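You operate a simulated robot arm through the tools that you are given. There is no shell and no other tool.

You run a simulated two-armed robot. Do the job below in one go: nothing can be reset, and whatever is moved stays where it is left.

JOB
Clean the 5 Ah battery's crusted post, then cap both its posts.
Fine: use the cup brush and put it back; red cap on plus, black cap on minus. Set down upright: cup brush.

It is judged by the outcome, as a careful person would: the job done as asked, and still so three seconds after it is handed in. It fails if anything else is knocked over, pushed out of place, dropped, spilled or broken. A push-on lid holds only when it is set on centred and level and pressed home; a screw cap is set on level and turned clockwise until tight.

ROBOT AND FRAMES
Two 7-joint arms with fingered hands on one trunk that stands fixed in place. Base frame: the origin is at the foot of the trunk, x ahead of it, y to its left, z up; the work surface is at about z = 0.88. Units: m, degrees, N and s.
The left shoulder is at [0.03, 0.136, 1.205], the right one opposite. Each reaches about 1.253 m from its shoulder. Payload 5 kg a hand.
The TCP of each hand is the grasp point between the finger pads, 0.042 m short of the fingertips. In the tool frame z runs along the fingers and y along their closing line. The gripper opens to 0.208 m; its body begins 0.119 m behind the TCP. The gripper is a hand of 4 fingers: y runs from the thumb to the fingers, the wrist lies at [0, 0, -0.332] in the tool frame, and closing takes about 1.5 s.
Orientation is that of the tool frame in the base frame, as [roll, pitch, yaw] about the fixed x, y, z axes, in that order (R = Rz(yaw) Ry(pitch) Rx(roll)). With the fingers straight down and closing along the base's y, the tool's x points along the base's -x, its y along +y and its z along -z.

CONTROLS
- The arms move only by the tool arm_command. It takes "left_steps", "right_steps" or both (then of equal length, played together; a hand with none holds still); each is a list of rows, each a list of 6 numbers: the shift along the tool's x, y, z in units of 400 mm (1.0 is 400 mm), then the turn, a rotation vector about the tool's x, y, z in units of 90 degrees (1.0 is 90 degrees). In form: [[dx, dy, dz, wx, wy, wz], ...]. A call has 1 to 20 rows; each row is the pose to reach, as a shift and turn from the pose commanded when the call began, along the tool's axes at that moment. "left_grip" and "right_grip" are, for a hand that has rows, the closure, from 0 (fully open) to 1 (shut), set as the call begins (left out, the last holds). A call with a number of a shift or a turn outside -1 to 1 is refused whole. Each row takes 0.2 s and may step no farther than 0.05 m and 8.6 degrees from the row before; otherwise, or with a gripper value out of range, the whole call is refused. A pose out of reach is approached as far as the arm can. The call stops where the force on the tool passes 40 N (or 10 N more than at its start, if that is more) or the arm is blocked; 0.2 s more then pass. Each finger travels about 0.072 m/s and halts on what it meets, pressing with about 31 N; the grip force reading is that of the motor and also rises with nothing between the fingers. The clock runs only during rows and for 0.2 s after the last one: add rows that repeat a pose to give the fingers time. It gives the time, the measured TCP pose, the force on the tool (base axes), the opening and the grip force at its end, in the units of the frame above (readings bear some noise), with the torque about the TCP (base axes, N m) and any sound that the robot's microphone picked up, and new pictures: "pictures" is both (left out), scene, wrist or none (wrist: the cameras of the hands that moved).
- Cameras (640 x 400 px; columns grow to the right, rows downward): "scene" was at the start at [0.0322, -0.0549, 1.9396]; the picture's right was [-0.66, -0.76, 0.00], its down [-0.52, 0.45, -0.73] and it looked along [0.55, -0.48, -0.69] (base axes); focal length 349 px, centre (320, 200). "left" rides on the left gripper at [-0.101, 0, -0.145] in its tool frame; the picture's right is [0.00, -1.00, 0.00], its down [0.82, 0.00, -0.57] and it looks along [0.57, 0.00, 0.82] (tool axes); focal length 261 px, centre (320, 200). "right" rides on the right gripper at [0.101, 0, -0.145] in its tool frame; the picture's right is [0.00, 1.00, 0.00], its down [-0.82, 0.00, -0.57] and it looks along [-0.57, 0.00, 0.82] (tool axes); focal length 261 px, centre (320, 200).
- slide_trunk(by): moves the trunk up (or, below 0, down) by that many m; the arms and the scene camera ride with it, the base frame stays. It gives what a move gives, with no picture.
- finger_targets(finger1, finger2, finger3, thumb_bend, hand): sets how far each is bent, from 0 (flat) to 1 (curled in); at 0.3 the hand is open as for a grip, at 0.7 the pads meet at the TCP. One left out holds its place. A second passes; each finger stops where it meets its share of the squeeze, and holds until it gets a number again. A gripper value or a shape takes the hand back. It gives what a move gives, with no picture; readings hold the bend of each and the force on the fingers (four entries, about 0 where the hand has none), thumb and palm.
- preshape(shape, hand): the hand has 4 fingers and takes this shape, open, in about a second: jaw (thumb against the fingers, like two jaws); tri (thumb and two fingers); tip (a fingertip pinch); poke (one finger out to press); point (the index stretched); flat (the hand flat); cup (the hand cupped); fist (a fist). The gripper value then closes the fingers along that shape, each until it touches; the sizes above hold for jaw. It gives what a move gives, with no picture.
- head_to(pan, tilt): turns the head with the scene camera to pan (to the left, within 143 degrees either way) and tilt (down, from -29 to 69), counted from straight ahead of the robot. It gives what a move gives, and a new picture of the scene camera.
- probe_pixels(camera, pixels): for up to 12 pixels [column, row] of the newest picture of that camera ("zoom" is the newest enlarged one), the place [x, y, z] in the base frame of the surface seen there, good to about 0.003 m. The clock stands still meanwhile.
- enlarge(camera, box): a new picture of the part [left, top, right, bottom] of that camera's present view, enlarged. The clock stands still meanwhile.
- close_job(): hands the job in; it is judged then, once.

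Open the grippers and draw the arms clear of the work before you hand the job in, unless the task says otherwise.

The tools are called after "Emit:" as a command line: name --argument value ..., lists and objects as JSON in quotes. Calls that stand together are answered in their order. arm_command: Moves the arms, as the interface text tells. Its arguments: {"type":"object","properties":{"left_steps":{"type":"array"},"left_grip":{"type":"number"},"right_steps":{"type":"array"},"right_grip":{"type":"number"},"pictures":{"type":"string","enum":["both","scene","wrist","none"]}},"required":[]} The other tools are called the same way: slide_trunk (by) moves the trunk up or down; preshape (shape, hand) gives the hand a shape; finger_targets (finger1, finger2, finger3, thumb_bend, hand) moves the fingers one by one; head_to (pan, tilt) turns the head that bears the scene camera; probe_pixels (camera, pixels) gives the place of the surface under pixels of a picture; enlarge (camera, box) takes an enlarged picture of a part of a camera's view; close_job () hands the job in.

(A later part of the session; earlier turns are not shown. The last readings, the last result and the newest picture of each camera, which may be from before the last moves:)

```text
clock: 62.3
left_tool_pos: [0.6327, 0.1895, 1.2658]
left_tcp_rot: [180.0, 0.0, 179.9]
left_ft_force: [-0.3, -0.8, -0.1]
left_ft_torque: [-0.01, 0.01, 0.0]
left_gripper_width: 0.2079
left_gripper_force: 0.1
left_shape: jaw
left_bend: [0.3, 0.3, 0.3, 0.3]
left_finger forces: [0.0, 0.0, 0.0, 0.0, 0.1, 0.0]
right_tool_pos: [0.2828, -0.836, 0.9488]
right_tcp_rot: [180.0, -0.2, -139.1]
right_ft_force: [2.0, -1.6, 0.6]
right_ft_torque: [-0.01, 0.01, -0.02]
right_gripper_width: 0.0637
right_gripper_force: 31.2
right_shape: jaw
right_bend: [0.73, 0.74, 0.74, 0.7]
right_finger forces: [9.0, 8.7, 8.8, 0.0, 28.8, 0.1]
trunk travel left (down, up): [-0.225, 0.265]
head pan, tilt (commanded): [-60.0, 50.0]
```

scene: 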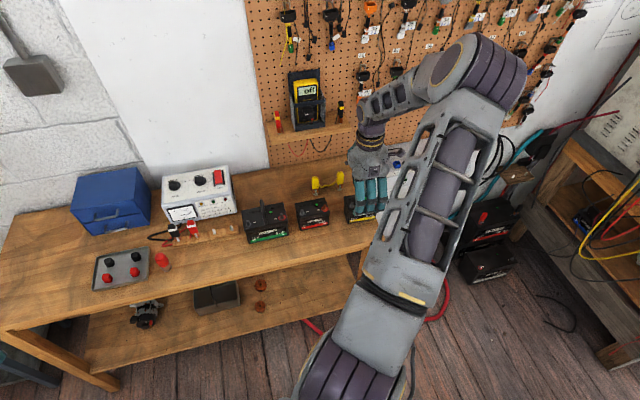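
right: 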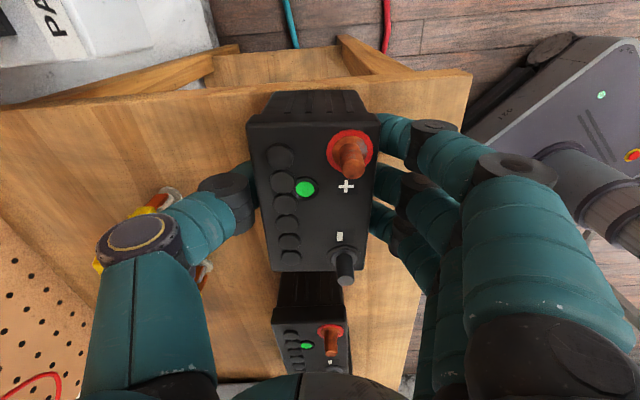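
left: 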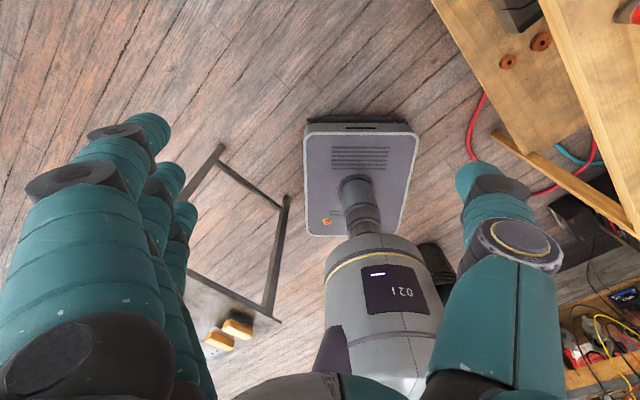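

All four pads hold it evenly (9/9/9 vs 29 N). I slide the battery back: 3.2 cm along and 1.3 cm across, with the 4° turn undone.

Emit:
arm_command --right_steps '[[-0.01, -0.004, 0, 0, 0, 0], [-0.02, -0.008, 0, 0, 0, -0.008], [-0.032, -0.013, 0, 0, 0, -0.016], [-0.044, -0.018, 0, 0, 0, -0.024], [-0.056, -0.023, 0, 0, 0, -0.032], [-0.068, -0.028, 0, 0, 0, -0.04], [-0.0799, -0.032, 0, 0, 0, -0.0444], [-0.0799, -0.032, 0, 0, 0, -0.0444]]' --pictures "wrist"

Emit:
probe_pixels --camera "right" --pixels '[[353, 168], [353, 160], [345, 275], [345, 265]]'

```text
clock: 64.1
left_tool_pos: [0.6322, 0.1897, 1.2659]
left_tcp_rot: [180.0, 0.0, -180.0]
left_ft_force: [-0.2, -0.1, 1.4]
left_ft_torque: [0.02, -0.01, 0.0]
left_gripper_width: 0.2081
left_gripper_force: 0.0
left_shape: jaw
left_bend: [0.3, 0.3, 0.3, 0.3]
left_finger forces: [0.0, 0.0, 0.0, 0.0, 0.0, 0.0]
right_tool_pos: [0.3134, -0.8248, 0.9479]
right_tcp_rot: [180.0, 0.1, -134.9]
right_ft_force: [-1.6, -0.7, 0.1]
right_ft_torque: [0.02, 0.1, -0.01]
right_gripper_width: 0.0636
right_gripper_force: 31.1
right_shape: jaw
right_bend: [0.73, 0.74, 0.74, 0.7]
right_finger forces: [9.9, 9.6, 9.7, 0.0, 28.8, 0.0]
trunk travel left (down, up): [-0.225, 0.265]
head pan, tilt (commanded): [-60.0, 50.0]
```

right: 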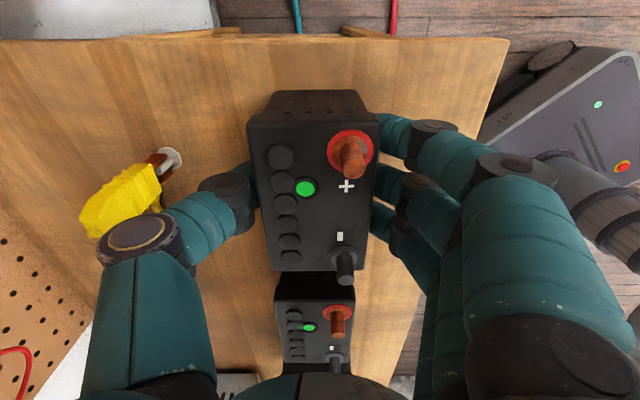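

```text
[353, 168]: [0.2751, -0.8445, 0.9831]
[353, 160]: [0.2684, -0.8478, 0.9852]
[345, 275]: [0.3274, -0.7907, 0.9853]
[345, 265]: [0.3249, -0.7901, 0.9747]
```

Battery is back: plus ~(0.272,-0.846), minus ~(0.327,-0.790). Before releasing I check the thumb's gap to the yellow clamp at (130,200).

Emit:
probe_pixels --camera "right" --pixels '[[160, 180], [150, 200], [140, 175], [110, 225], [185, 215], [200, 205], [165, 225], [130, 235], [105, 250], [155, 205], [222, 190], [245, 185]]'

Emit:
enlarge --camera "right" --box '[60, 130, 284, 270]'

Emit:
enlarge --camera "scene" --box '[290, 140, 418, 220]'

```text
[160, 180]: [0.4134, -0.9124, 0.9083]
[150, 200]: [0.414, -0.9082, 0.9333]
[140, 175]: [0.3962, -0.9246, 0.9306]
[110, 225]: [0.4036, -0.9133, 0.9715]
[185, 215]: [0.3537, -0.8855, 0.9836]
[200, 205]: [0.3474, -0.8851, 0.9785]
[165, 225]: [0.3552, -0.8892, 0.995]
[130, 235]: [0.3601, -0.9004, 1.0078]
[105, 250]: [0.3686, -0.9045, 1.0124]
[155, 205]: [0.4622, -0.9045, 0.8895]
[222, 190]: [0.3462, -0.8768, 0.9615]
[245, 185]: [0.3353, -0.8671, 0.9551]
```

```text
2.86 times, centred on (172, 200) of right
```

zoom: 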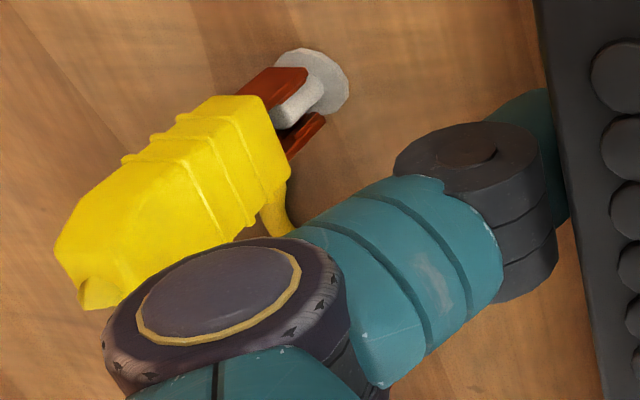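

```text
5.00 times, centred on (354, 180) of scene
```

zoom: 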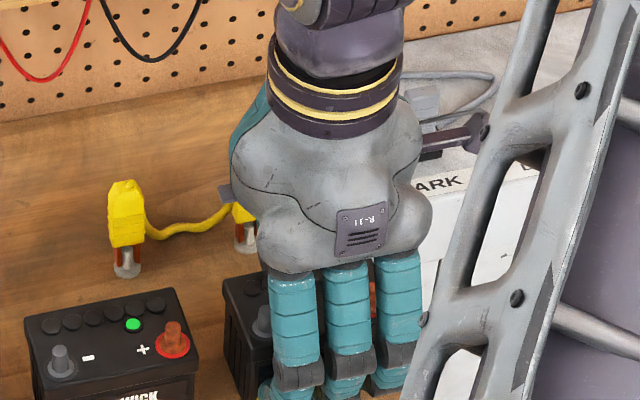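

There's ~3.5 cm to the clamp. I open only to 83 mm, then lift straight up clear of the battery.

Emit:
arm_command --right_steps '[[0, 0, 0, 0, 0, 0], [0, 0, 0, 0, 0, 0], [0, 0, 0, 0, 0, 0]]' --right_grip 0.6 --pictures "none"

Emit:
arm_command --right_steps '[[0, 0, -0.05, 0, 0, 0], [0, 0, -0.1, 0, 0, 0], [0, 0, -0.2, 0, 0, 0], [0, 0, -0.3, 0, 0, 0], [0, 0, -0.4, 0, 0, 0], [0, 0, -0.5, 0, 0, 0], [0, 0, -0.5, 0, 0, 0]]' --pictures "both"

Emit:
enlarge --camera "right" --box '[220, 60, 420, 185]'

Emit:
probe_pixels --camera "zoom" --pixels '[[372, 88], [367, 300]]'

```text
clock: 64.9
left_tool_pos: [0.6329, 0.1898, 1.2651]
left_tcp_rot: [180.0, -0.1, -180.0]
left_ft_force: [-0.1, 0.0, 0.0]
left_ft_torque: [0.02, 0.04, 0.0]
left_gripper_width: 0.2081
left_gripper_force: 0.1
left_shape: jaw
left_bend: [0.3, 0.3, 0.3, 0.3]
left_finger forces: [0.0, 0.0, 0.1, 0.0, 0.0, 0.0]
right_tool_pos: [0.3139, -0.825, 0.9484]
right_tcp_rot: [-180.0, 0.0, -135.0]
right_ft_force: [0.4, 0.2, -0.3]
right_ft_torque: [0.01, -0.02, 0.03]
right_gripper_width: 0.0824
right_gripper_force: 0.1
right_shape: jaw
right_bend: [0.73, 0.73, 0.73, 0.7]
right_finger forces: [0.0, 0.0, 0.1, 0.0, 0.1, 0.0]
trunk travel left (down, up): [-0.225, 0.265]
head pan, tilt (commanded): [-60.0, 50.0]
```

```text
clock: 66.5
left_tool_pos: [0.6334, 0.1886, 1.265]
left_tcp_rot: [-180.0, 0.0, 179.9]
left_ft_force: [0.1, -0.4, -0.2]
left_ft_torque: [0.06, 0.04, 0.02]
left_gripper_width: 0.2079
left_gripper_force: 0.1
left_shape: jaw
left_bend: [0.3, 0.3, 0.3, 0.3]
left_finger forces: [0.1, 0.1, 0.1, 0.0, 0.0, 0.0]
right_tool_pos: [0.3143, -0.8241, 1.1487]
right_tcp_rot: [180.0, -0.1, -135.0]
right_ft_force: [0.5, -0.3, 0.6]
right_ft_torque: [0.05, 0.0, 0.01]
right_gripper_width: 0.0825
right_gripper_force: 0.1
right_shape: jaw
right_bend: [0.73, 0.73, 0.73, 0.7]
right_finger forces: [0.0, 0.0, 0.0, 0.0, 0.0, 0.1]
trunk travel left (down, up): [-0.225, 0.265]
head pan, tilt (commanded): [-60.0, 50.0]
```

scene: 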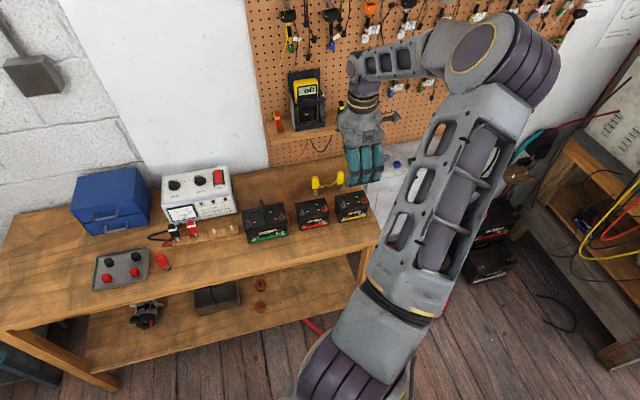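
right: 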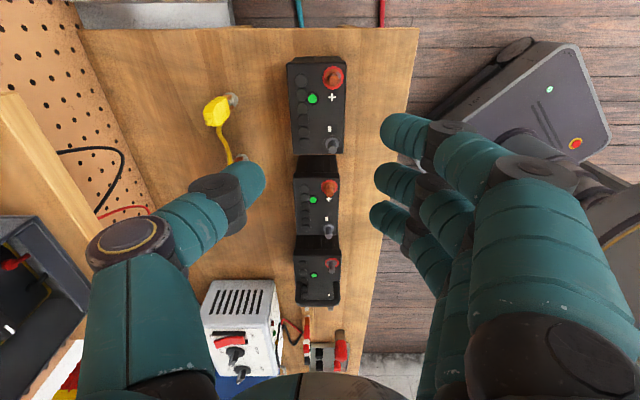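

```text
3.20 times, centred on (320, 122) of right
```

zoom: 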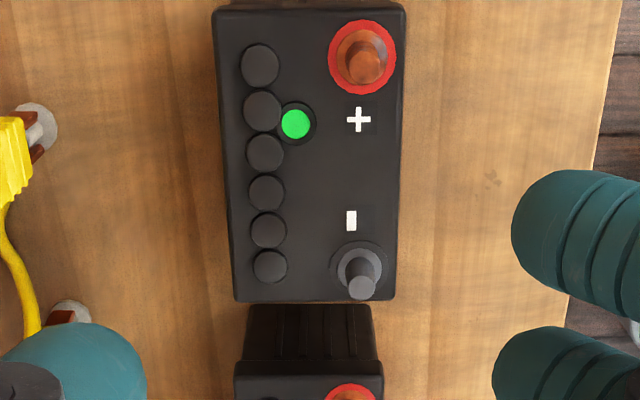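

```text
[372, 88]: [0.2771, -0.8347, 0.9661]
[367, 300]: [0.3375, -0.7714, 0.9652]
```

The battery is back in place. I test here in free air how far the hand can yaw the other way, so that the twisting stays inside its reach.

Emit:
arm_command --right_steps '[[0, 0, 0, 0, 0, 0.09], [0, 0, 0, 0, 0, 0.18], [0, 0, 0, 0, 0, 0.27], [0, 0, 0, 0, 0, 0.36], [0, 0, 0, 0, 0, 0.45], [0, 0, 0, 0, 0, 0.54], [0, 0, 0, 0, 0, 0.63], [0, 0, 0, 0, 0, 0.72], [0, 0, 0, 0, 0, 0.81], [0, 0, 0, 0, 0, 0.9], [0, 0, 0, 0, 0, 0.99], [0, 0, 0, 0, 0, 1.0]]' --pictures "both"

```text
clock: 69.1
left_tool_pos: [0.633, 0.1886, 1.2655]
left_tcp_rot: [180.0, 0.0, -179.9]
left_ft_force: [0.5, -0.4, 0.0]
left_ft_torque: [-0.01, 0.0, -0.01]
left_gripper_width: 0.2079
left_gripper_force: 0.1
left_shape: jaw
left_bend: [0.3, 0.3, 0.3, 0.3]
left_finger forces: [0.1, 0.1, 0.0, 0.0, 0.0, 0.0]
right_tool_pos: [0.3138, -0.8249, 1.148]
right_tcp_rot: [-179.9, -0.1, 134.9]
right_ft_force: [-0.6, -0.8, 1.1]
right_ft_torque: [0.0, -0.02, 0.05]
right_gripper_width: 0.0825
right_gripper_force: 0.1
right_shape: jaw
right_bend: [0.73, 0.73, 0.73, 0.7]
right_finger forces: [0.0, 0.0, 0.0, 0.0, 0.0, 0.0]
trunk travel left (down, up): [-0.225, 0.265]
head pan, tilt (commanded): [-60.0, 50.0]
```

scene: 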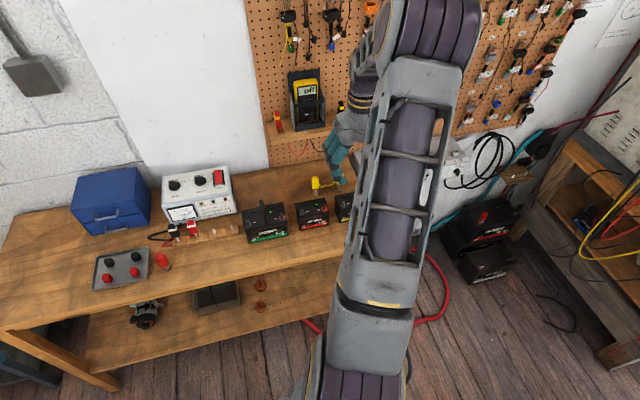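
right: 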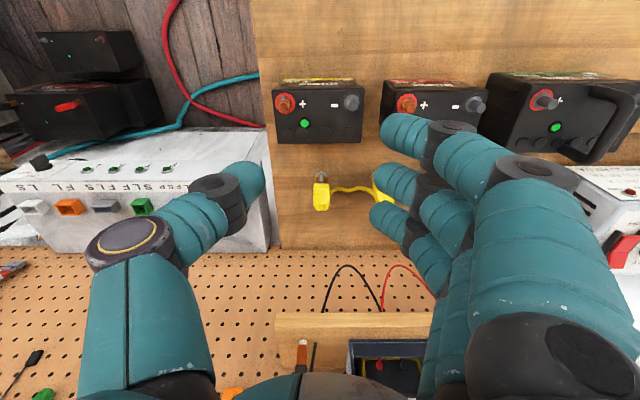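

Yaw 135 is within reach, so twisting about 180±40 will be fine. I head back to the brush, turning the hand on the way.

Emit:
arm_command --right_steps '[[0.009, 0.1, 0, 0, 0, -0.055], [0.018, 0.2, 0, 0, 0, -0.11], [0.027, 0.3, 0, 0, 0, -0.165], [0.036, 0.4, 0, 0, 0, -0.22], [0.045, 0.5, 0, 0, 0, -0.275], [0.054, 0.6, 0, 0, 0, -0.33], [0.063, 0.7, 0, 0, 0, -0.385], [0.072, 0.8, 0, 0, 0, -0.44], [0.0825, 0.9, 0, 0, 0, -0.5], [0.0825, 0.9, 0, 0, 0, -0.5]]' --pictures "none"

Emit:
preshape --hand "right" --shape "tip"

```text
clock: 71.3
left_tool_pos: [0.6313, 0.1877, 1.2663]
left_tcp_rot: [180.0, 0.0, -179.9]
left_ft_force: [-0.3, -0.9, -0.5]
left_ft_torque: [0.06, -0.09, 0.01]
left_gripper_width: 0.2077
left_gripper_force: 0.1
left_shape: jaw
left_bend: [0.3, 0.3, 0.3, 0.3]
left_finger forces: [0.0, 0.0, 0.0, 0.0, 0.0, 0.0]
right_tool_pos: [0.5454, -0.547, 1.1471]
right_tcp_rot: [179.9, 0.0, -179.9]
right_ft_force: [-0.2, -0.6, -0.3]
right_ft_torque: [0.04, -0.07, 0.01]
right_gripper_width: 0.0828
right_gripper_force: 0.1
right_shape: jaw
right_bend: [0.73, 0.73, 0.73, 0.7]
right_finger forces: [0.1, 0.1, 0.0, 0.1, 0.1, 0.0]
trunk travel left (down, up): [-0.225, 0.265]
head pan, tilt (commanded): [-60.0, 50.0]
```

```text
clock: 72.2
left_tool_pos: [0.6322, 0.1894, 1.2649]
left_tcp_rot: [-179.9, 0.1, -180.0]
left_ft_force: [-0.2, -0.3, -0.3]
left_ft_torque: [0.03, -0.03, 0.02]
left_gripper_width: 0.2078
left_gripper_force: 0.0
left_shape: jaw
left_bend: [0.3, 0.3, 0.3, 0.3]
left_finger forces: [0.1, 0.0, 0.1, 0.1, 0.1, 0.0]
right_tool_pos: [0.5467, -0.5466, 1.1484]
right_tcp_rot: [179.9, 0.1, -179.9]
right_ft_force: [-0.1, -0.1, -0.3]
right_ft_torque: [-0.01, 0.0, 0.03]
right_gripper_width: 0.2079
right_gripper_force: 0.2
right_shape: tip
right_bend: [0.06, 0.3, 0.06, 0.3]
right_finger forces: [0.1, 0.1, 0.0, 0.0, 0.0, 0.1]
trunk travel left (down, up): [-0.225, 0.265]
head pan, tilt (commanded): [-60.0, 50.0]
```

Next I move over the brush at about (0.743,-0.310), turning to yaw -135, narrowing to 73 mm.

Emit:
arm_command --right_steps '[[-0.0616, 0.0741, 0, 0, 0, -0.0625], [-0.1231, 0.1481, 0, 0, 0, -0.125], [-0.1847, 0.2222, 0, 0, 0, -0.1875], [-0.2463, 0.2963, 0, 0, 0, -0.25], [-0.3078, 0.3703, 0, 0, 0, -0.3125], [-0.3694, 0.4444, 0, 0, 0, -0.375], [-0.4309, 0.5184, 0.05, 0, 0, -0.4375], [-0.4925, 0.5925, 0.15, 0, 0, -0.5], [-0.4925, 0.5925, 0.245, 0, 0, -0.5], [-0.4925, 0.5925, 0.245, 0, 0, -0.5]]' --right_grip 0.65 --pictures "both"

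Emit:
enlarge --camera "right" --box '[220, 90, 420, 215]'

Emit:
probe_pixels --camera "zoom" --pixels '[[320, 170], [280, 170], [360, 170], [320, 140], [320, 205], [150, 260], [485, 260]]'

```text
refused: row 8 steps farther than a row can; nothing moved
```

```text
3.20 times, centred on (320, 152) of right
```

zoom: 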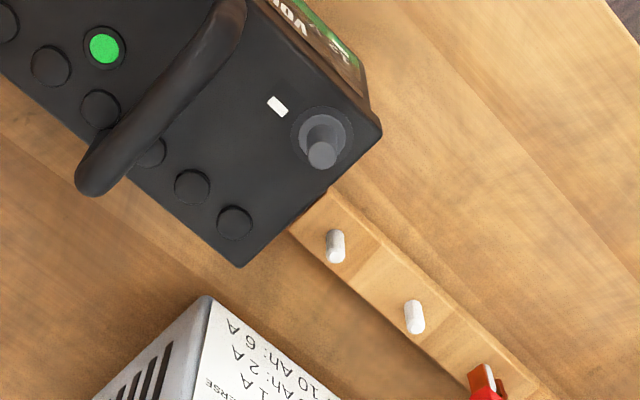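

```text
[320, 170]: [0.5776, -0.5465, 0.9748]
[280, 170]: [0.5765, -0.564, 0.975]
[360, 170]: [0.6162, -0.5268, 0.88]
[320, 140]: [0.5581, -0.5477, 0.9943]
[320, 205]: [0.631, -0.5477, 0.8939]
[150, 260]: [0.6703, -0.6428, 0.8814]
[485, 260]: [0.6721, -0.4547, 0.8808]
```

The last call was refused because one row stepped too far; nothing moved. I repeat it with smaller vertical steps.

Emit:
arm_command --right_steps '[[-0.0616, 0.0741, 0, 0, 0, -0.0625], [-0.1231, 0.1481, 0, 0, 0, -0.125], [-0.1847, 0.2222, 0, 0, 0, -0.1875], [-0.2463, 0.2963, 0, 0, 0, -0.25], [-0.3078, 0.3703, 0, 0, 0, -0.3125], [-0.3694, 0.4444, 0, 0, 0, -0.375], [-0.4309, 0.5184, 0.0, 0, 0, -0.4375], [-0.4925, 0.5925, 0.0, 0, 0, -0.5], [-0.4925, 0.5925, 0.1, 0, 0, -0.5], [-0.4925, 0.5925, 0.2, 0, 0, -0.5], [-0.4925, 0.5925, 0.245, 0, 0, -0.5], [-0.4925, 0.5925, 0.245, 0, 0, -0.5]]' --right_grip 0.65 --pictures "both"

Emit:
enlarge --camera "right" --box '[220, 90, 420, 215]'

Emit:
probe_pixels --camera "zoom" --pixels '[[320, 170], [280, 170], [360, 170], [320, 140], [320, 205], [150, 260], [485, 260]]'

```text
clock: 74.8
left_tool_pos: [0.6321, 0.1898, 1.2652]
left_tcp_rot: [-179.9, 0.0, 180.0]
left_ft_force: [-0.4, -0.4, 0.3]
left_ft_torque: [-0.01, -0.01, -0.01]
left_gripper_width: 0.2082
left_gripper_force: 0.1
left_shape: jaw
left_bend: [0.3, 0.3, 0.3, 0.3]
left_finger forces: [0.0, 0.0, 0.0, 0.0, 0.0, 0.0]
right_tool_pos: [0.7404, -0.3103, 1.049]
right_tcp_rot: [-180.0, -0.1, -135.0]
right_ft_force: [-0.7, -0.2, 0.1]
right_ft_torque: [-0.01, -0.03, -0.04]
right_gripper_width: 0.0734
right_gripper_force: 0.0
right_shape: tip
right_bend: [0.05, 0.73, 0.05, 0.7]
right_finger forces: [0.1, 0.0, 0.1, 0.0, 0.0, 0.1]
trunk travel left (down, up): [-0.225, 0.265]
head pan, tilt (commanded): [-60.0, 50.0]
```

scene: 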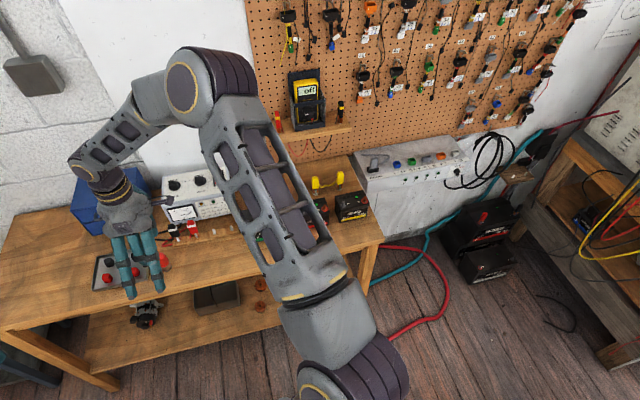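
right: 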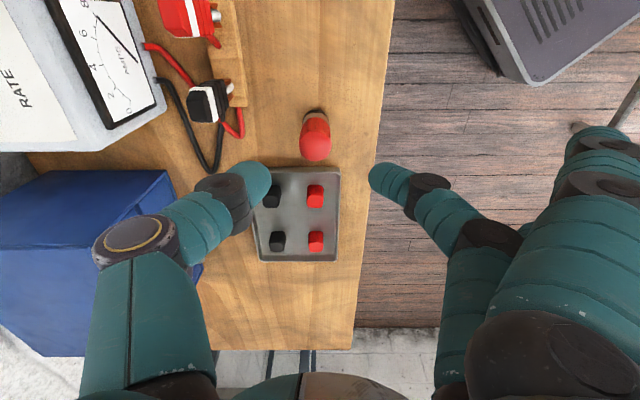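

```text
3.20 times, centred on (320, 152) of right
```

zoom: 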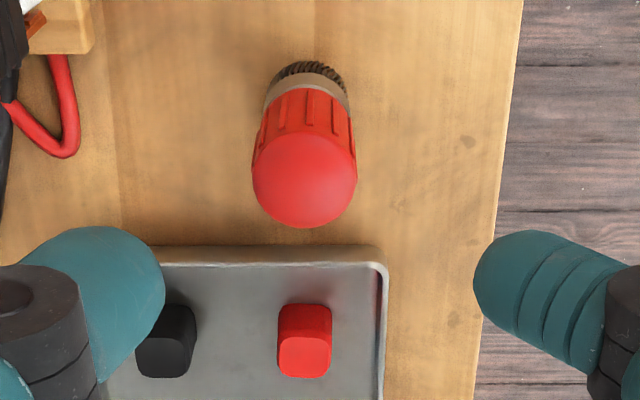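

```text
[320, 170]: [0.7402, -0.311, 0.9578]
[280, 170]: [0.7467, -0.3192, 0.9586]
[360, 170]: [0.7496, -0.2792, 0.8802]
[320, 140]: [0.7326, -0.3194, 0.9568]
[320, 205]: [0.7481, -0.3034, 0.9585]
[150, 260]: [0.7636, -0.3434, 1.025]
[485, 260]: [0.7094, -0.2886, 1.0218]
```

The brush is ~4 mm toward the thumb side of centre (zoom col 305). I correct and lower to z≈0.955, then check.

Emit:
arm_command --right_steps '[[-0.006, -0.01, 0.0, 0, 0, 0], [-0.006, -0.01, 0.06, 0, 0, 0], [-0.006, -0.01, 0.12, 0, 0, 0], [-0.006, -0.01, 0.18, 0, 0, 0], [-0.006, -0.01, 0.235, 0, 0, 0], [-0.006, -0.01, 0.235, 0, 0, 0]]' --pictures "wrist"

Emit:
enlarge --camera "right" --box '[220, 110, 420, 235]'

```text
clock: 76.2
left_tool_pos: [0.6324, 0.1905, 1.2666]
left_tcp_rot: [-179.9, 0.0, 180.0]
left_ft_force: [0.5, 0.5, -0.3]
left_ft_torque: [0.0, -0.04, 0.02]
left_gripper_width: 0.2079
left_gripper_force: 0.0
left_shape: jaw
left_bend: [0.3, 0.3, 0.3, 0.3]
left_finger forces: [0.0, 0.0, 0.0, 0.0, 0.0, 0.0]
right_tool_pos: [0.7467, -0.311, 0.9551]
right_tcp_rot: [179.9, 0.0, -135.0]
right_ft_force: [-1.3, -0.3, -0.2]
right_ft_torque: [-0.03, -0.01, -0.04]
right_gripper_width: 0.0732
right_gripper_force: 0.2
right_shape: tip
right_bend: [0.05, 0.73, 0.05, 0.7]
right_finger forces: [0.0, 0.1, 0.1, 0.0, 0.0, 0.1]
trunk travel left (down, up): [-0.225, 0.265]
head pan, tilt (commanded): [-60.0, 50.0]
```

right: 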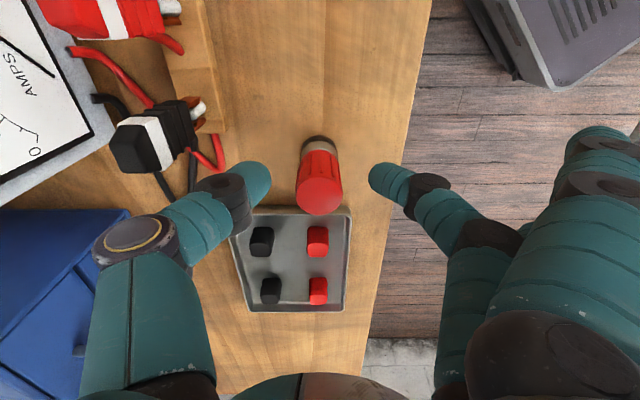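

```text
3.20 times, centred on (320, 172) of right
```

zoom: 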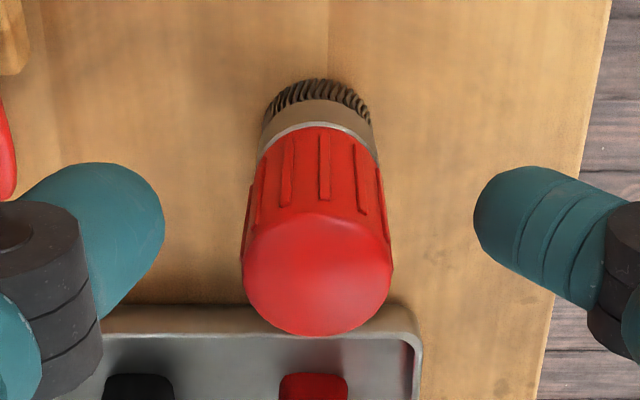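

Centred again (col 317 vs 318). I close the pinch.

Emit:
arm_command --right_steps '[[0, 0, 0, 0, 0, 0], [0, 0, 0, 0, 0, 0], [0, 0, 0, 0, 0, 0], [0, 0, 0, 0, 0, 0], [0, 0, 0, 0, 0, 0]]' --right_grip 1.0 --pictures "wrist"

Emit:
enlarge --camera "right" --box '[220, 110, 420, 235]'

```text
clock: 77.4
left_tool_pos: [0.6321, 0.1902, 1.2657]
left_tcp_rot: [180.0, -0.1, -180.0]
left_ft_force: [0.2, -1.0, -0.1]
left_ft_torque: [0.0, 0.0, 0.0]
left_gripper_width: 0.2079
left_gripper_force: 0.1
left_shape: jaw
left_bend: [0.3, 0.3, 0.3, 0.3]
left_finger forces: [0.1, 0.0, 0.1, 0.1, 0.1, 0.0]
right_tool_pos: [0.7462, -0.3108, 0.9549]
right_tcp_rot: [179.9, -0.1, -135.0]
right_ft_force: [0.5, 0.1, 0.1]
right_ft_torque: [-0.01, -0.01, -0.01]
right_gripper_width: 0.0257
right_gripper_force: 31.3
right_shape: tip
right_bend: [0.27, 0.72, 0.27, 0.7]
right_finger forces: [0.1, 27.5, 0.0, 0.0, 27.1, 0.0]
trunk travel left (down, up): [-0.225, 0.265]
head pan, tilt (commanded): [-60.0, 50.0]
```

right: 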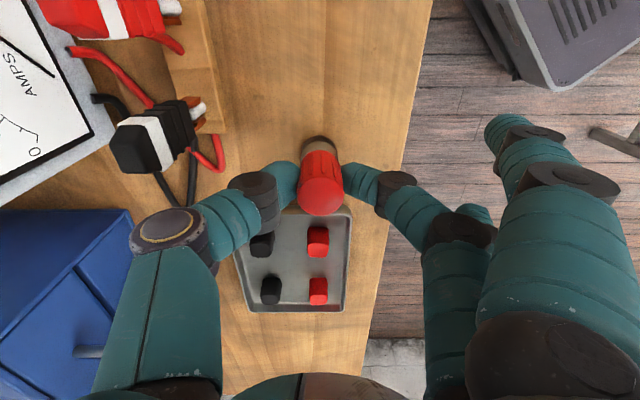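

```text
3.20 times, centred on (320, 172) of right
```

zoom: 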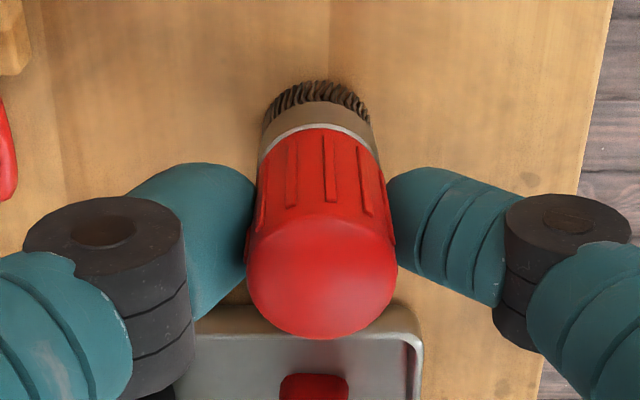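

Even grip again (27/27 N), brush upright. I lift and carry it to the battery, turning the hand to yaw 180 on the way.

Emit:
arm_command --right_steps '[[0, 0, -0.05, 0, 0, 0], [0, 0, -0.15, 0, 0, 0], [0, 0, -0.25, 0, 0, 0], [0, 0, -0.35, 0, 0, 0], [0, 0, -0.45, 0, 0, 0], [0, 0, -0.55, 0, 0, 0], [0.1, -0.006, -0.55, 0, 0, 0], [0.2, -0.012, -0.55, 0, 0, 0], [0.3, -0.018, -0.55, 0, 0, 0], [0.4, -0.024, -0.55, 0, 0, 0], [0.5, -0.03, -0.55, 0, 0, 0], [0.6, -0.036, -0.55, 0, 0, 0], [0.7, -0.042, -0.55, 0, 0, 0], [0.8, -0.048, -0.55, 0, 0, 0], [0.9, -0.054, -0.55, 0, 0, 0], [0.9, -0.054, -0.55, 0, 0, 0]]' --pictures "none"

Emit:
arm_command --right_steps '[[0.11, -0.007, 0, 0, 0, 0.0625], [0.22, -0.014, 0, 0, 0, 0.125], [0.33, -0.02, 0, 0, 0, 0.1875], [0.44, -0.027, 0, 0, 0, 0.25], [0.55, -0.033, 0, 0, 0, 0.3125], [0.66, -0.04, 0, 0, 0, 0.375], [0.77, -0.047, 0, 0, 0, 0.4375], [0.882, -0.053, 0, 0, 0, 0.5], [0.882, -0.053, 0.1, 0, 0, 0.5], [0.882, -0.053, 0.137, 0, 0, 0.5], [0.882, -0.053, 0.137, 0, 0, 0.5]]' --pictures "both"

Emit:
enlarge --camera "right" --box '[220, 60, 420, 185]'

```text
clock: 80.8
left_tool_pos: [0.6331, 0.1895, 1.2641]
left_tcp_rot: [180.0, -0.2, 180.0]
left_ft_force: [0.4, 1.1, -0.5]
left_ft_torque: [-0.05, 0.1, -0.01]
left_gripper_width: 0.2076
left_gripper_force: 0.0
left_shape: jaw
left_bend: [0.3, 0.3, 0.3, 0.3]
left_finger forces: [0.1, 0.0, 0.0, 0.0, 0.0, 0.0]
right_tool_pos: [0.5086, -0.5782, 1.1767]
right_tcp_rot: [-180.0, -0.1, -135.0]
right_ft_force: [0.0, 0.8, -1.4]
right_ft_torque: [-0.01, 0.03, -0.03]
right_gripper_width: 0.0259
right_gripper_force: 31.4
right_shape: tip
right_bend: [0.28, 0.72, 0.28, 0.7]
right_finger forces: [0.1, 27.4, 0.0, 0.1, 27.2, 0.0]
trunk travel left (down, up): [-0.225, 0.265]
head pan, tilt (commanded): [-60.0, 50.0]
```

```text
clock: 83.2
left_tool_pos: [0.6324, 0.1903, 1.2669]
left_tcp_rot: [180.0, 0.0, -180.0]
left_ft_force: [0.0, -0.5, 0.2]
left_ft_torque: [0.0, 0.03, 0.01]
left_gripper_width: 0.2079
left_gripper_force: 0.1
left_shape: jaw
left_bend: [0.3, 0.3, 0.3, 0.3]
left_finger forces: [0.1, 0.0, 0.1, 0.0, 0.1, 0.0]
right_tool_pos: [0.2722, -0.8447, 1.1217]
right_tcp_rot: [-179.9, -0.1, 179.9]
right_ft_force: [0.2, 0.6, -1.1]
right_ft_torque: [0.01, 0.05, 0.01]
right_gripper_width: 0.0256
right_gripper_force: 30.7
right_shape: tip
right_bend: [0.28, 0.72, 0.28, 0.7]
right_finger forces: [0.1, 27.6, 0.1, 0.0, 27.3, 0.1]
trunk travel left (down, up): [-0.225, 0.265]
head pan, tilt (commanded): [-60.0, 50.0]
```

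scene: 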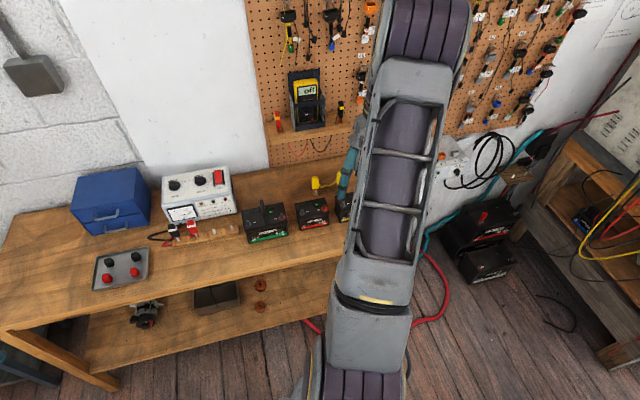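
right: 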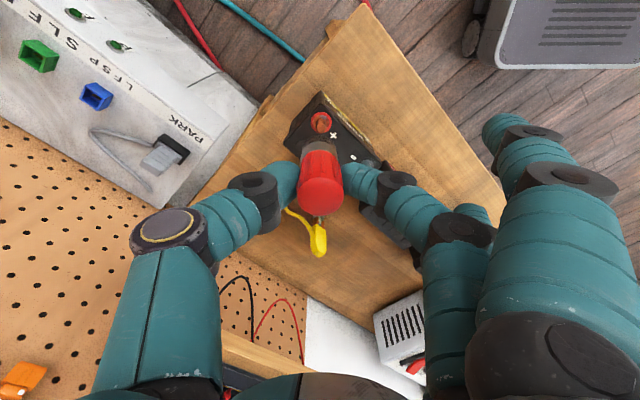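

```text
3.20 times, centred on (320, 122) of right
```

zoom: 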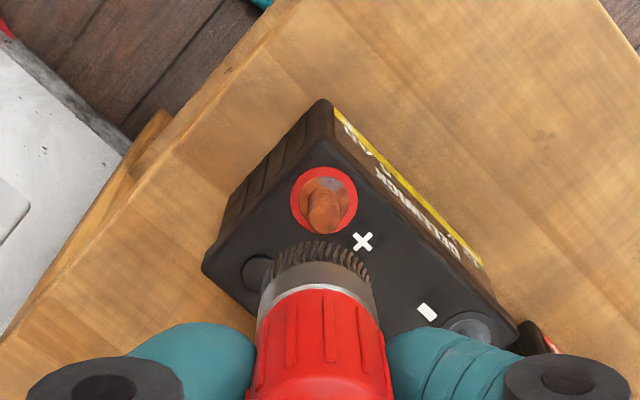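

Now at yaw 180 the post shows at zoom (325,215). I probe the post top and the bristles to fine-centre.

Emit:
probe_pixels --camera "zoom" --pixels '[[325, 215], [325, 225], [315, 218], [337, 218], [325, 205], [298, 200], [352, 200], [270, 290], [372, 290], [318, 243], [465, 325], [324, 172]]'

Emit:
enlarge --camera "right" --box '[280, 90, 360, 140]'

```text
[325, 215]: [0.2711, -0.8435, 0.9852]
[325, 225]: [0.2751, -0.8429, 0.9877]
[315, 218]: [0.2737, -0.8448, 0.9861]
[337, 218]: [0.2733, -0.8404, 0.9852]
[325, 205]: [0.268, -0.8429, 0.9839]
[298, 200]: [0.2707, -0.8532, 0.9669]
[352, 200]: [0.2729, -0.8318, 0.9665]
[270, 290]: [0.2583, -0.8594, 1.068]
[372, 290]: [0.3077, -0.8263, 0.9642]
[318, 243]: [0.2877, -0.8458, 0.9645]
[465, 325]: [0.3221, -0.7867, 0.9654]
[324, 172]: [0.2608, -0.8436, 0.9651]
```

```text
8.00 times, centred on (320, 115) of right
```

zoom: 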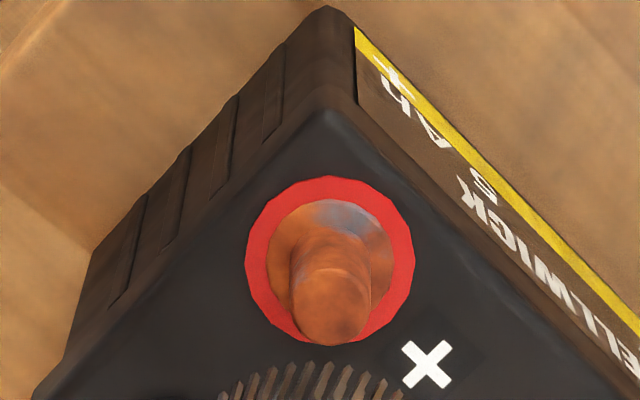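

Post and brush agree within 1.5 mm. I shift 1.5 mm and lower onto the post to z≈1.044 in small steps.

Emit:
arm_command --right_steps '[[0, 0.004, 0.05, 0, 0, 0], [0, 0.004, 0.1, 0, 0, 0], [0, 0.004, 0.13, 0, 0, 0], [0, 0.004, 0.145, 0, 0, 0], [0, 0.004, 0.16, 0, 0, 0], [0, 0.004, 0.175, 0, 0, 0], [0, 0.004, 0.185, 0, 0, 0], [0, 0.004, 0.195, 0, 0, 0], [0, 0.004, 0.195, 0, 0, 0]]' --pictures "wrist"

Emit:
enlarge --camera "right" --box '[220, 80, 420, 205]'

```text
clock: 85.2
left_tool_pos: [0.6329, 0.1884, 1.2655]
left_tcp_rot: [-180.0, -0.1, -179.9]
left_ft_force: [0.6, -0.3, 0.1]
left_ft_torque: [0.04, 0.01, 0.03]
left_gripper_width: 0.208
left_gripper_force: 0.1
left_shape: jaw
left_bend: [0.3, 0.3, 0.3, 0.3]
left_finger forces: [0.0, 0.0, 0.1, 0.0, 0.0, 0.0]
right_tool_pos: [0.2722, -0.8451, 1.0445]
right_tcp_rot: [-179.9, -0.2, -179.9]
right_ft_force: [0.0, -0.6, -1.2]
right_ft_torque: [0.03, 0.02, 0.0]
right_gripper_width: 0.0261
right_gripper_force: 31.1
right_shape: tip
right_bend: [0.28, 0.72, 0.28, 0.71]
right_finger forces: [0.1, 29.9, 0.1, 0.0, 29.4, 0.0]
trunk travel left (down, up): [-0.225, 0.265]
head pan, tilt (commanded): [-60.0, 50.0]
```

right: 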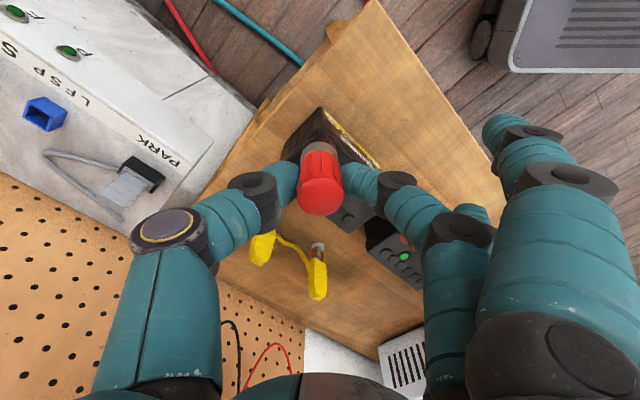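

```text
3.20 times, centred on (320, 142) of right
```

zoom: 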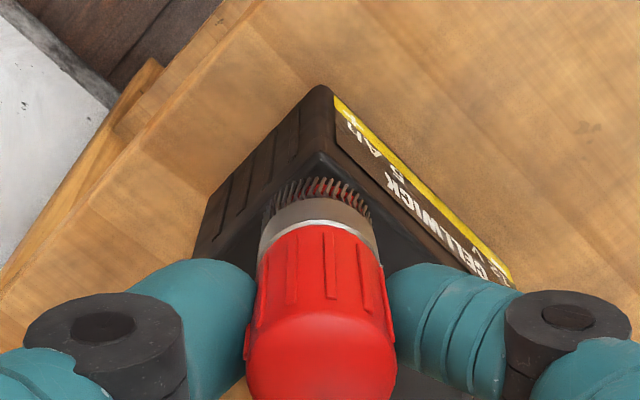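

The cup is around the post with no load. I twist 32° one way and back first, and check nothing drags.

Emit:
arm_command --right_steps '[[0, 0, 0, 0, 0, 0.09], [0, 0, 0, 0, 0, 0.18], [0, 0, 0, 0, 0, 0.27], [0, 0, 0, 0, 0, 0.36], [0, 0, 0, 0, 0, 0.27], [0, 0, 0, 0, 0, 0.18], [0, 0, 0, 0, 0, 0.09], [0, 0, 0, 0, 0, 0]]' --pictures "wrist"

Emit:
enlarge --camera "right" --box '[220, 80, 420, 205]'

```text
clock: 87.0
left_tool_pos: [0.6309, 0.189, 1.2647]
left_tcp_rot: [-180.0, 0.0, 180.0]
left_ft_force: [-0.3, -0.1, -0.1]
left_ft_torque: [0.0, 0.0, -0.02]
left_gripper_width: 0.208
left_gripper_force: 0.0
left_shape: jaw
left_bend: [0.3, 0.3, 0.3, 0.3]
left_finger forces: [0.0, 0.0, 0.1, 0.0, 0.0, 0.0]
right_tool_pos: [0.2733, -0.844, 1.0442]
right_tcp_rot: [180.0, -0.1, -179.9]
right_ft_force: [0.4, 0.1, -0.3]
right_ft_torque: [-0.01, -0.01, -0.02]
right_gripper_width: 0.026
right_gripper_force: 30.7
right_shape: tip
right_bend: [0.28, 0.72, 0.28, 0.71]
right_finger forces: [0.0, 29.8, 0.1, 0.1, 29.4, 0.1]
trunk travel left (down, up): [-0.225, 0.265]
head pan, tilt (commanded): [-60.0, 50.0]
```

right: 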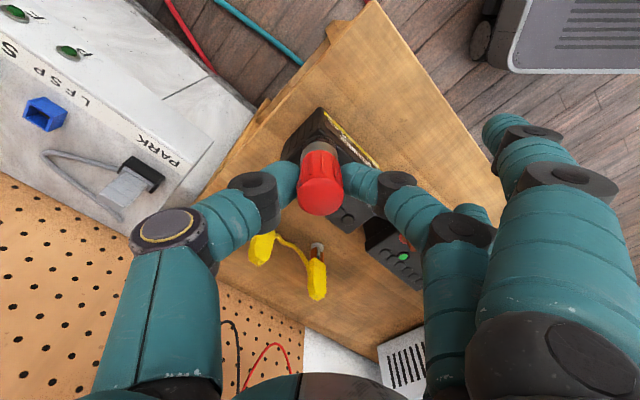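

```text
3.20 times, centred on (320, 142) of right
```

zoom: 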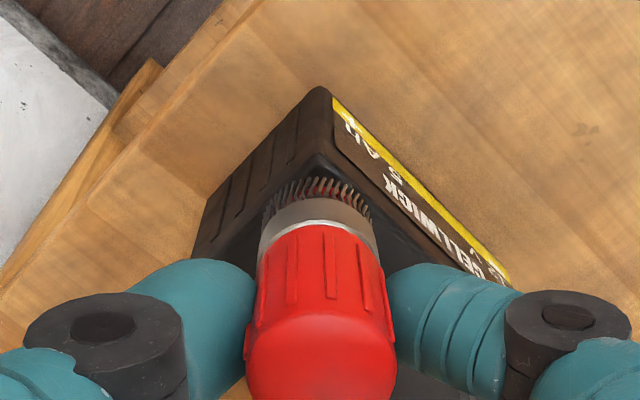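

No drag and the battery stays put. I press 2 mm lower and twist through ±32° repeatedly.

Emit:
arm_command --right_steps '[[0, 0, 0.005, 0, 0, 0.09], [0, 0, 0.005, 0, 0, 0.18], [0, 0, 0.005, 0, 0, 0.27], [0, 0, 0.005, 0, 0, 0.36], [0, 0, 0.005, 0, 0, 0.27], [0, 0, 0.005, 0, 0, 0.18], [0, 0, 0.005, 0, 0, 0.09], [0, 0, 0.005, 0, 0, 0], [0, 0, 0.005, 0, 0, -0.09], [0, 0, 0.005, 0, 0, -0.18], [0, 0, 0.005, 0, 0, -0.27], [0, 0, 0.005, 0, 0, -0.36], [0, 0, 0.005, 0, 0, -0.27], [0, 0, 0.005, 0, 0, -0.18], [0, 0, 0.005, 0, 0, -0.09], [0, 0, 0.005, 0, 0, 0], [0, 0, 0.005, 0, 0, 0.09], [0, 0, 0.005, 0, 0, 0.18], [0, 0, 0.005, 0, 0, 0.09], [0, 0, 0.005, 0, 0, 0]]' --pictures "wrist"

Emit:
enlarge --camera "right" --box '[220, 80, 420, 205]'

```text
clock: 91.2
left_tool_pos: [0.6325, 0.19, 1.2646]
left_tcp_rot: [-180.0, 0.1, -179.9]
left_ft_force: [-0.8, -0.1, 0.2]
left_ft_torque: [0.0, 0.01, 0.01]
left_gripper_width: 0.2077
left_gripper_force: 0.1
left_shape: jaw
left_bend: [0.3, 0.3, 0.3, 0.3]
left_finger forces: [0.0, 0.0, 0.0, 0.0, 0.0, 0.0]
right_tool_pos: [0.2726, -0.8441, 1.0402]
right_tcp_rot: [-179.9, 0.1, -179.9]
right_ft_force: [-0.5, 0.1, 0.0]
right_ft_torque: [-0.01, 0.02, 0.02]
right_gripper_width: 0.0262
right_gripper_force: 30.7
right_shape: tip
right_bend: [0.28, 0.72, 0.28, 0.71]
right_finger forces: [0.1, 29.8, 0.0, 0.1, 29.6, 0.0]
trunk travel left (down, up): [-0.225, 0.265]
head pan, tilt (commanded): [-60.0, 50.0]
```

right: 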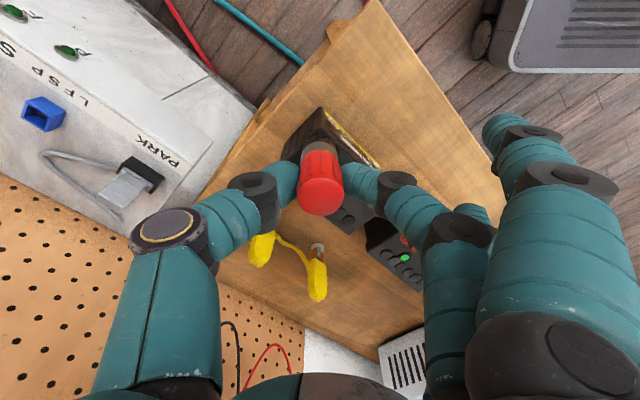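

```text
3.20 times, centred on (320, 142) of right
```

zoom: 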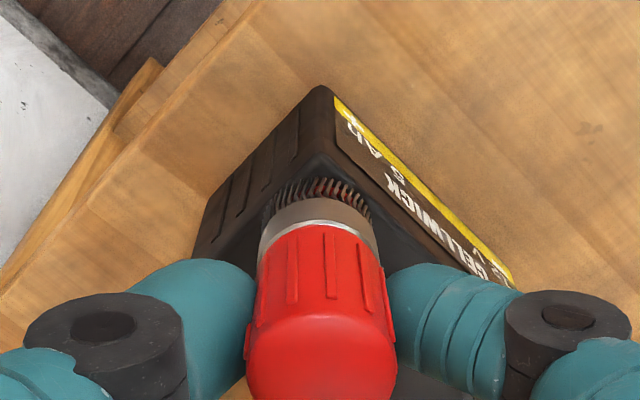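

All calm, battery unmoved. I lift 6 cm to see how the post looks now.

Emit:
arm_command --right_steps '[[0, 0, -0.05, 0, 0, 0], [0, 0, -0.1, 0, 0, 0], [0, 0, -0.16, 0, 0, 0], [0, 0, -0.2, 0, 0, 0], [0, 0, -0.2, 0, 0, 0]]' --pictures "both"

Emit:
enlarge --camera "right" --box '[280, 90, 360, 140]'

```text
clock: 92.4
left_tool_pos: [0.6321, 0.1877, 1.2642]
left_tcp_rot: [180.0, 0.0, 179.9]
left_ft_force: [0.3, 0.4, 0.2]
left_ft_torque: [0.04, 0.01, 0.0]
left_gripper_width: 0.2079
left_gripper_force: 0.1
left_shape: jaw
left_bend: [0.3, 0.3, 0.3, 0.3]
left_finger forces: [0.0, 0.1, 0.0, 0.0, 0.0, 0.1]
right_tool_pos: [0.2733, -0.8448, 1.1197]
right_tcp_rot: [180.0, -0.1, -179.9]
right_ft_force: [-0.4, -0.1, -1.8]
right_ft_torque: [0.06, 0.01, -0.04]
right_gripper_width: 0.0256
right_gripper_force: 31.0
right_shape: tip
right_bend: [0.28, 0.72, 0.28, 0.71]
right_finger forces: [0.1, 29.9, 0.0, 0.0, 29.7, 0.0]
trunk travel left (down, up): [-0.225, 0.265]
head pan, tilt (commanded): [-60.0, 50.0]
```

scene: 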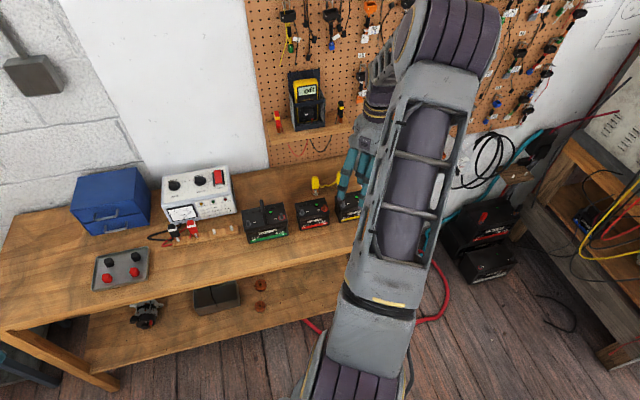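
right: 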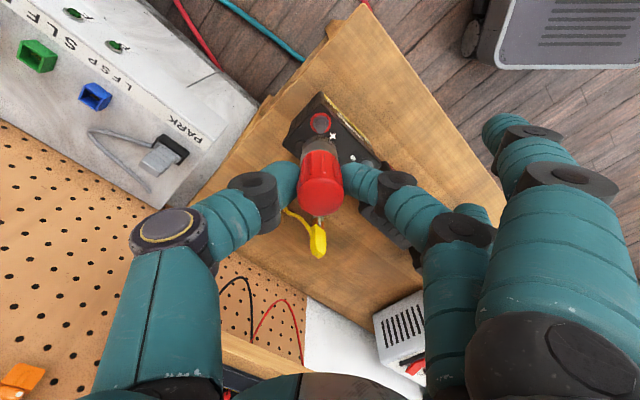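

```text
8.00 times, centred on (320, 115) of right
```

zoom: 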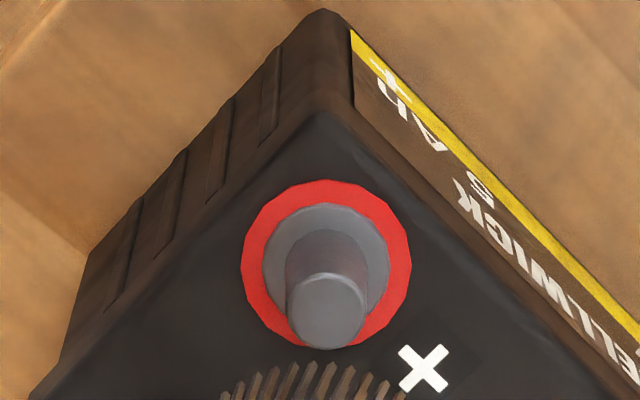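

The post looks grey and clean, with a faint brown tint on its flanks. I lower the brush once more and give it another round of twists to be thorough.

Emit:
arm_command --right_steps '[[0, 0, 0.05, 0, 0, 0], [0, 0, 0.1, 0, 0, 0], [0, 0, 0.13, 0, 0, 0], [0, 0, 0.145, 0, 0, 0], [0, 0, 0.16, 0, 0, 0], [0, 0, 0.175, 0, 0, 0], [0, 0, 0.185, 0, 0, 0], [0, 0, 0.197, 0, 0, 0]]' --pictures "none"

Emit:
arm_command --right_steps '[[0, 0, 0, 0, 0, 0.09], [0, 0, 0, 0, 0, 0.18], [0, 0, 0, 0, 0, 0.27], [0, 0, 0, 0, 0, 0.36], [0, 0, 0, 0, 0, 0.27], [0, 0, 0, 0, 0, 0.18], [0, 0, 0, 0, 0, 0.09], [0, 0, 0, 0, 0, 0], [0, 0, 0, 0, 0, -0.09], [0, 0, 0, 0, 0, -0.18], [0, 0, 0, 0, 0, -0.27], [0, 0, 0, 0, 0, -0.36], [0, 0, 0, 0, 0, -0.27], [0, 0, 0, 0, 0, -0.18], [0, 0, 0, 0, 0, -0.09], [0, 0, 0, 0, 0, 0], [0, 0, 0, 0, 0, 0.09], [0, 0, 0, 0, 0, 0.18], [0, 0, 0, 0, 0, 0.09], [0, 0, 0, 0, 0, 0]]' --pictures "none"

Emit:
arm_command --right_steps '[[0, 0, -0.05, 0, 0, 0], [0, 0, -0.1, 0, 0, 0], [0, 0, -0.16, 0, 0, 0], [0, 0, -0.2, 0, 0, 0], [0, 0, -0.2, 0, 0, 0]]' --pictures "wrist"

Emit:
enlarge --camera "right" --box '[280, 90, 360, 140]'

```text
clock: 94.2
left_tool_pos: [0.6326, 0.1886, 1.2665]
left_tcp_rot: [180.0, -0.1, 180.0]
left_ft_force: [-0.7, 0.2, 0.3]
left_ft_torque: [0.01, -0.01, 0.01]
left_gripper_width: 0.2078
left_gripper_force: 0.0
left_shape: jaw
left_bend: [0.3, 0.3, 0.3, 0.3]
left_finger forces: [0.0, 0.0, 0.0, 0.0, 0.1, 0.0]
right_tool_pos: [0.2728, -0.8441, 1.0444]
right_tcp_rot: [-179.9, -0.1, 180.0]
right_ft_force: [0.3, 0.6, -2.4]
right_ft_torque: [0.07, -0.02, 0.04]
right_gripper_width: 0.0258
right_gripper_force: 30.9
right_shape: tip
right_bend: [0.28, 0.72, 0.28, 0.71]
right_finger forces: [0.0, 30.1, 0.0, 0.0, 29.2, 0.0]
trunk travel left (down, up): [-0.225, 0.265]
head pan, tilt (commanded): [-60.0, 50.0]
```

```text
clock: 98.4
left_tool_pos: [0.6332, 0.189, 1.2653]
left_tcp_rot: [-179.9, 0.0, -179.9]
left_ft_force: [-0.3, -0.2, 0.2]
left_ft_torque: [-0.01, 0.01, -0.04]
left_gripper_width: 0.208
left_gripper_force: 0.1
left_shape: jaw
left_bend: [0.3, 0.3, 0.3, 0.3]
left_finger forces: [0.0, 0.0, 0.0, 0.0, 0.0, 0.0]
right_tool_pos: [0.2722, -0.8443, 1.0427]
right_tcp_rot: [180.0, 0.0, -179.9]
right_ft_force: [0.5, -0.6, -0.9]
right_ft_torque: [-0.02, 0.0, -0.04]
right_gripper_width: 0.026
right_gripper_force: 31.2
right_shape: tip
right_bend: [0.28, 0.72, 0.28, 0.71]
right_finger forces: [0.0, 30.0, 0.0, 0.0, 29.7, 0.1]
trunk travel left (down, up): [-0.225, 0.265]
head pan, tilt (commanded): [-60.0, 50.0]
```

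```text
clock: 99.6
left_tool_pos: [0.6327, 0.1878, 1.2665]
left_tcp_rot: [-180.0, 0.0, 180.0]
left_ft_force: [0.5, 0.0, -0.6]
left_ft_torque: [0.03, 0.01, -0.02]
left_gripper_width: 0.208
left_gripper_force: 0.0
left_shape: jaw
left_bend: [0.3, 0.3, 0.3, 0.3]
left_finger forces: [0.0, 0.0, 0.0, 0.1, 0.0, 0.0]
right_tool_pos: [0.2719, -0.8433, 1.1239]
right_tcp_rot: [-180.0, -0.1, -179.9]
right_ft_force: [0.0, -0.6, -1.6]
right_ft_torque: [0.02, 0.01, 0.02]
right_gripper_width: 0.0258
right_gripper_force: 31.0
right_shape: tip
right_bend: [0.28, 0.72, 0.28, 0.71]
right_finger forces: [0.1, 30.0, 0.0, 0.0, 29.7, 0.0]
trunk travel left (down, up): [-0.225, 0.265]
head pan, tilt (commanded): [-60.0, 50.0]
```

right: 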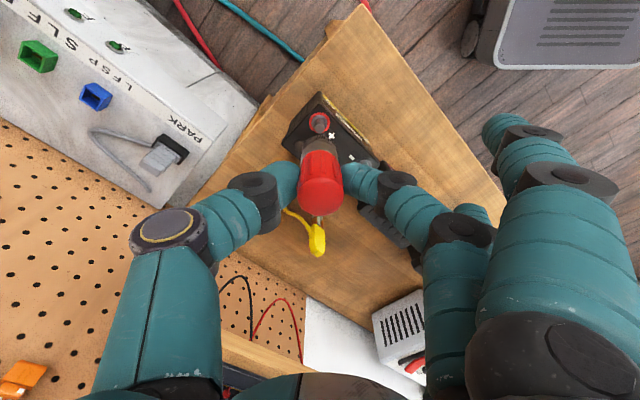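

```text
8.00 times, centred on (320, 115) of right
```

zoom: 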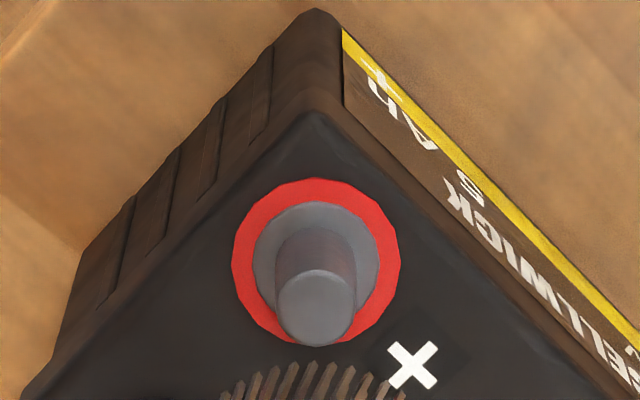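

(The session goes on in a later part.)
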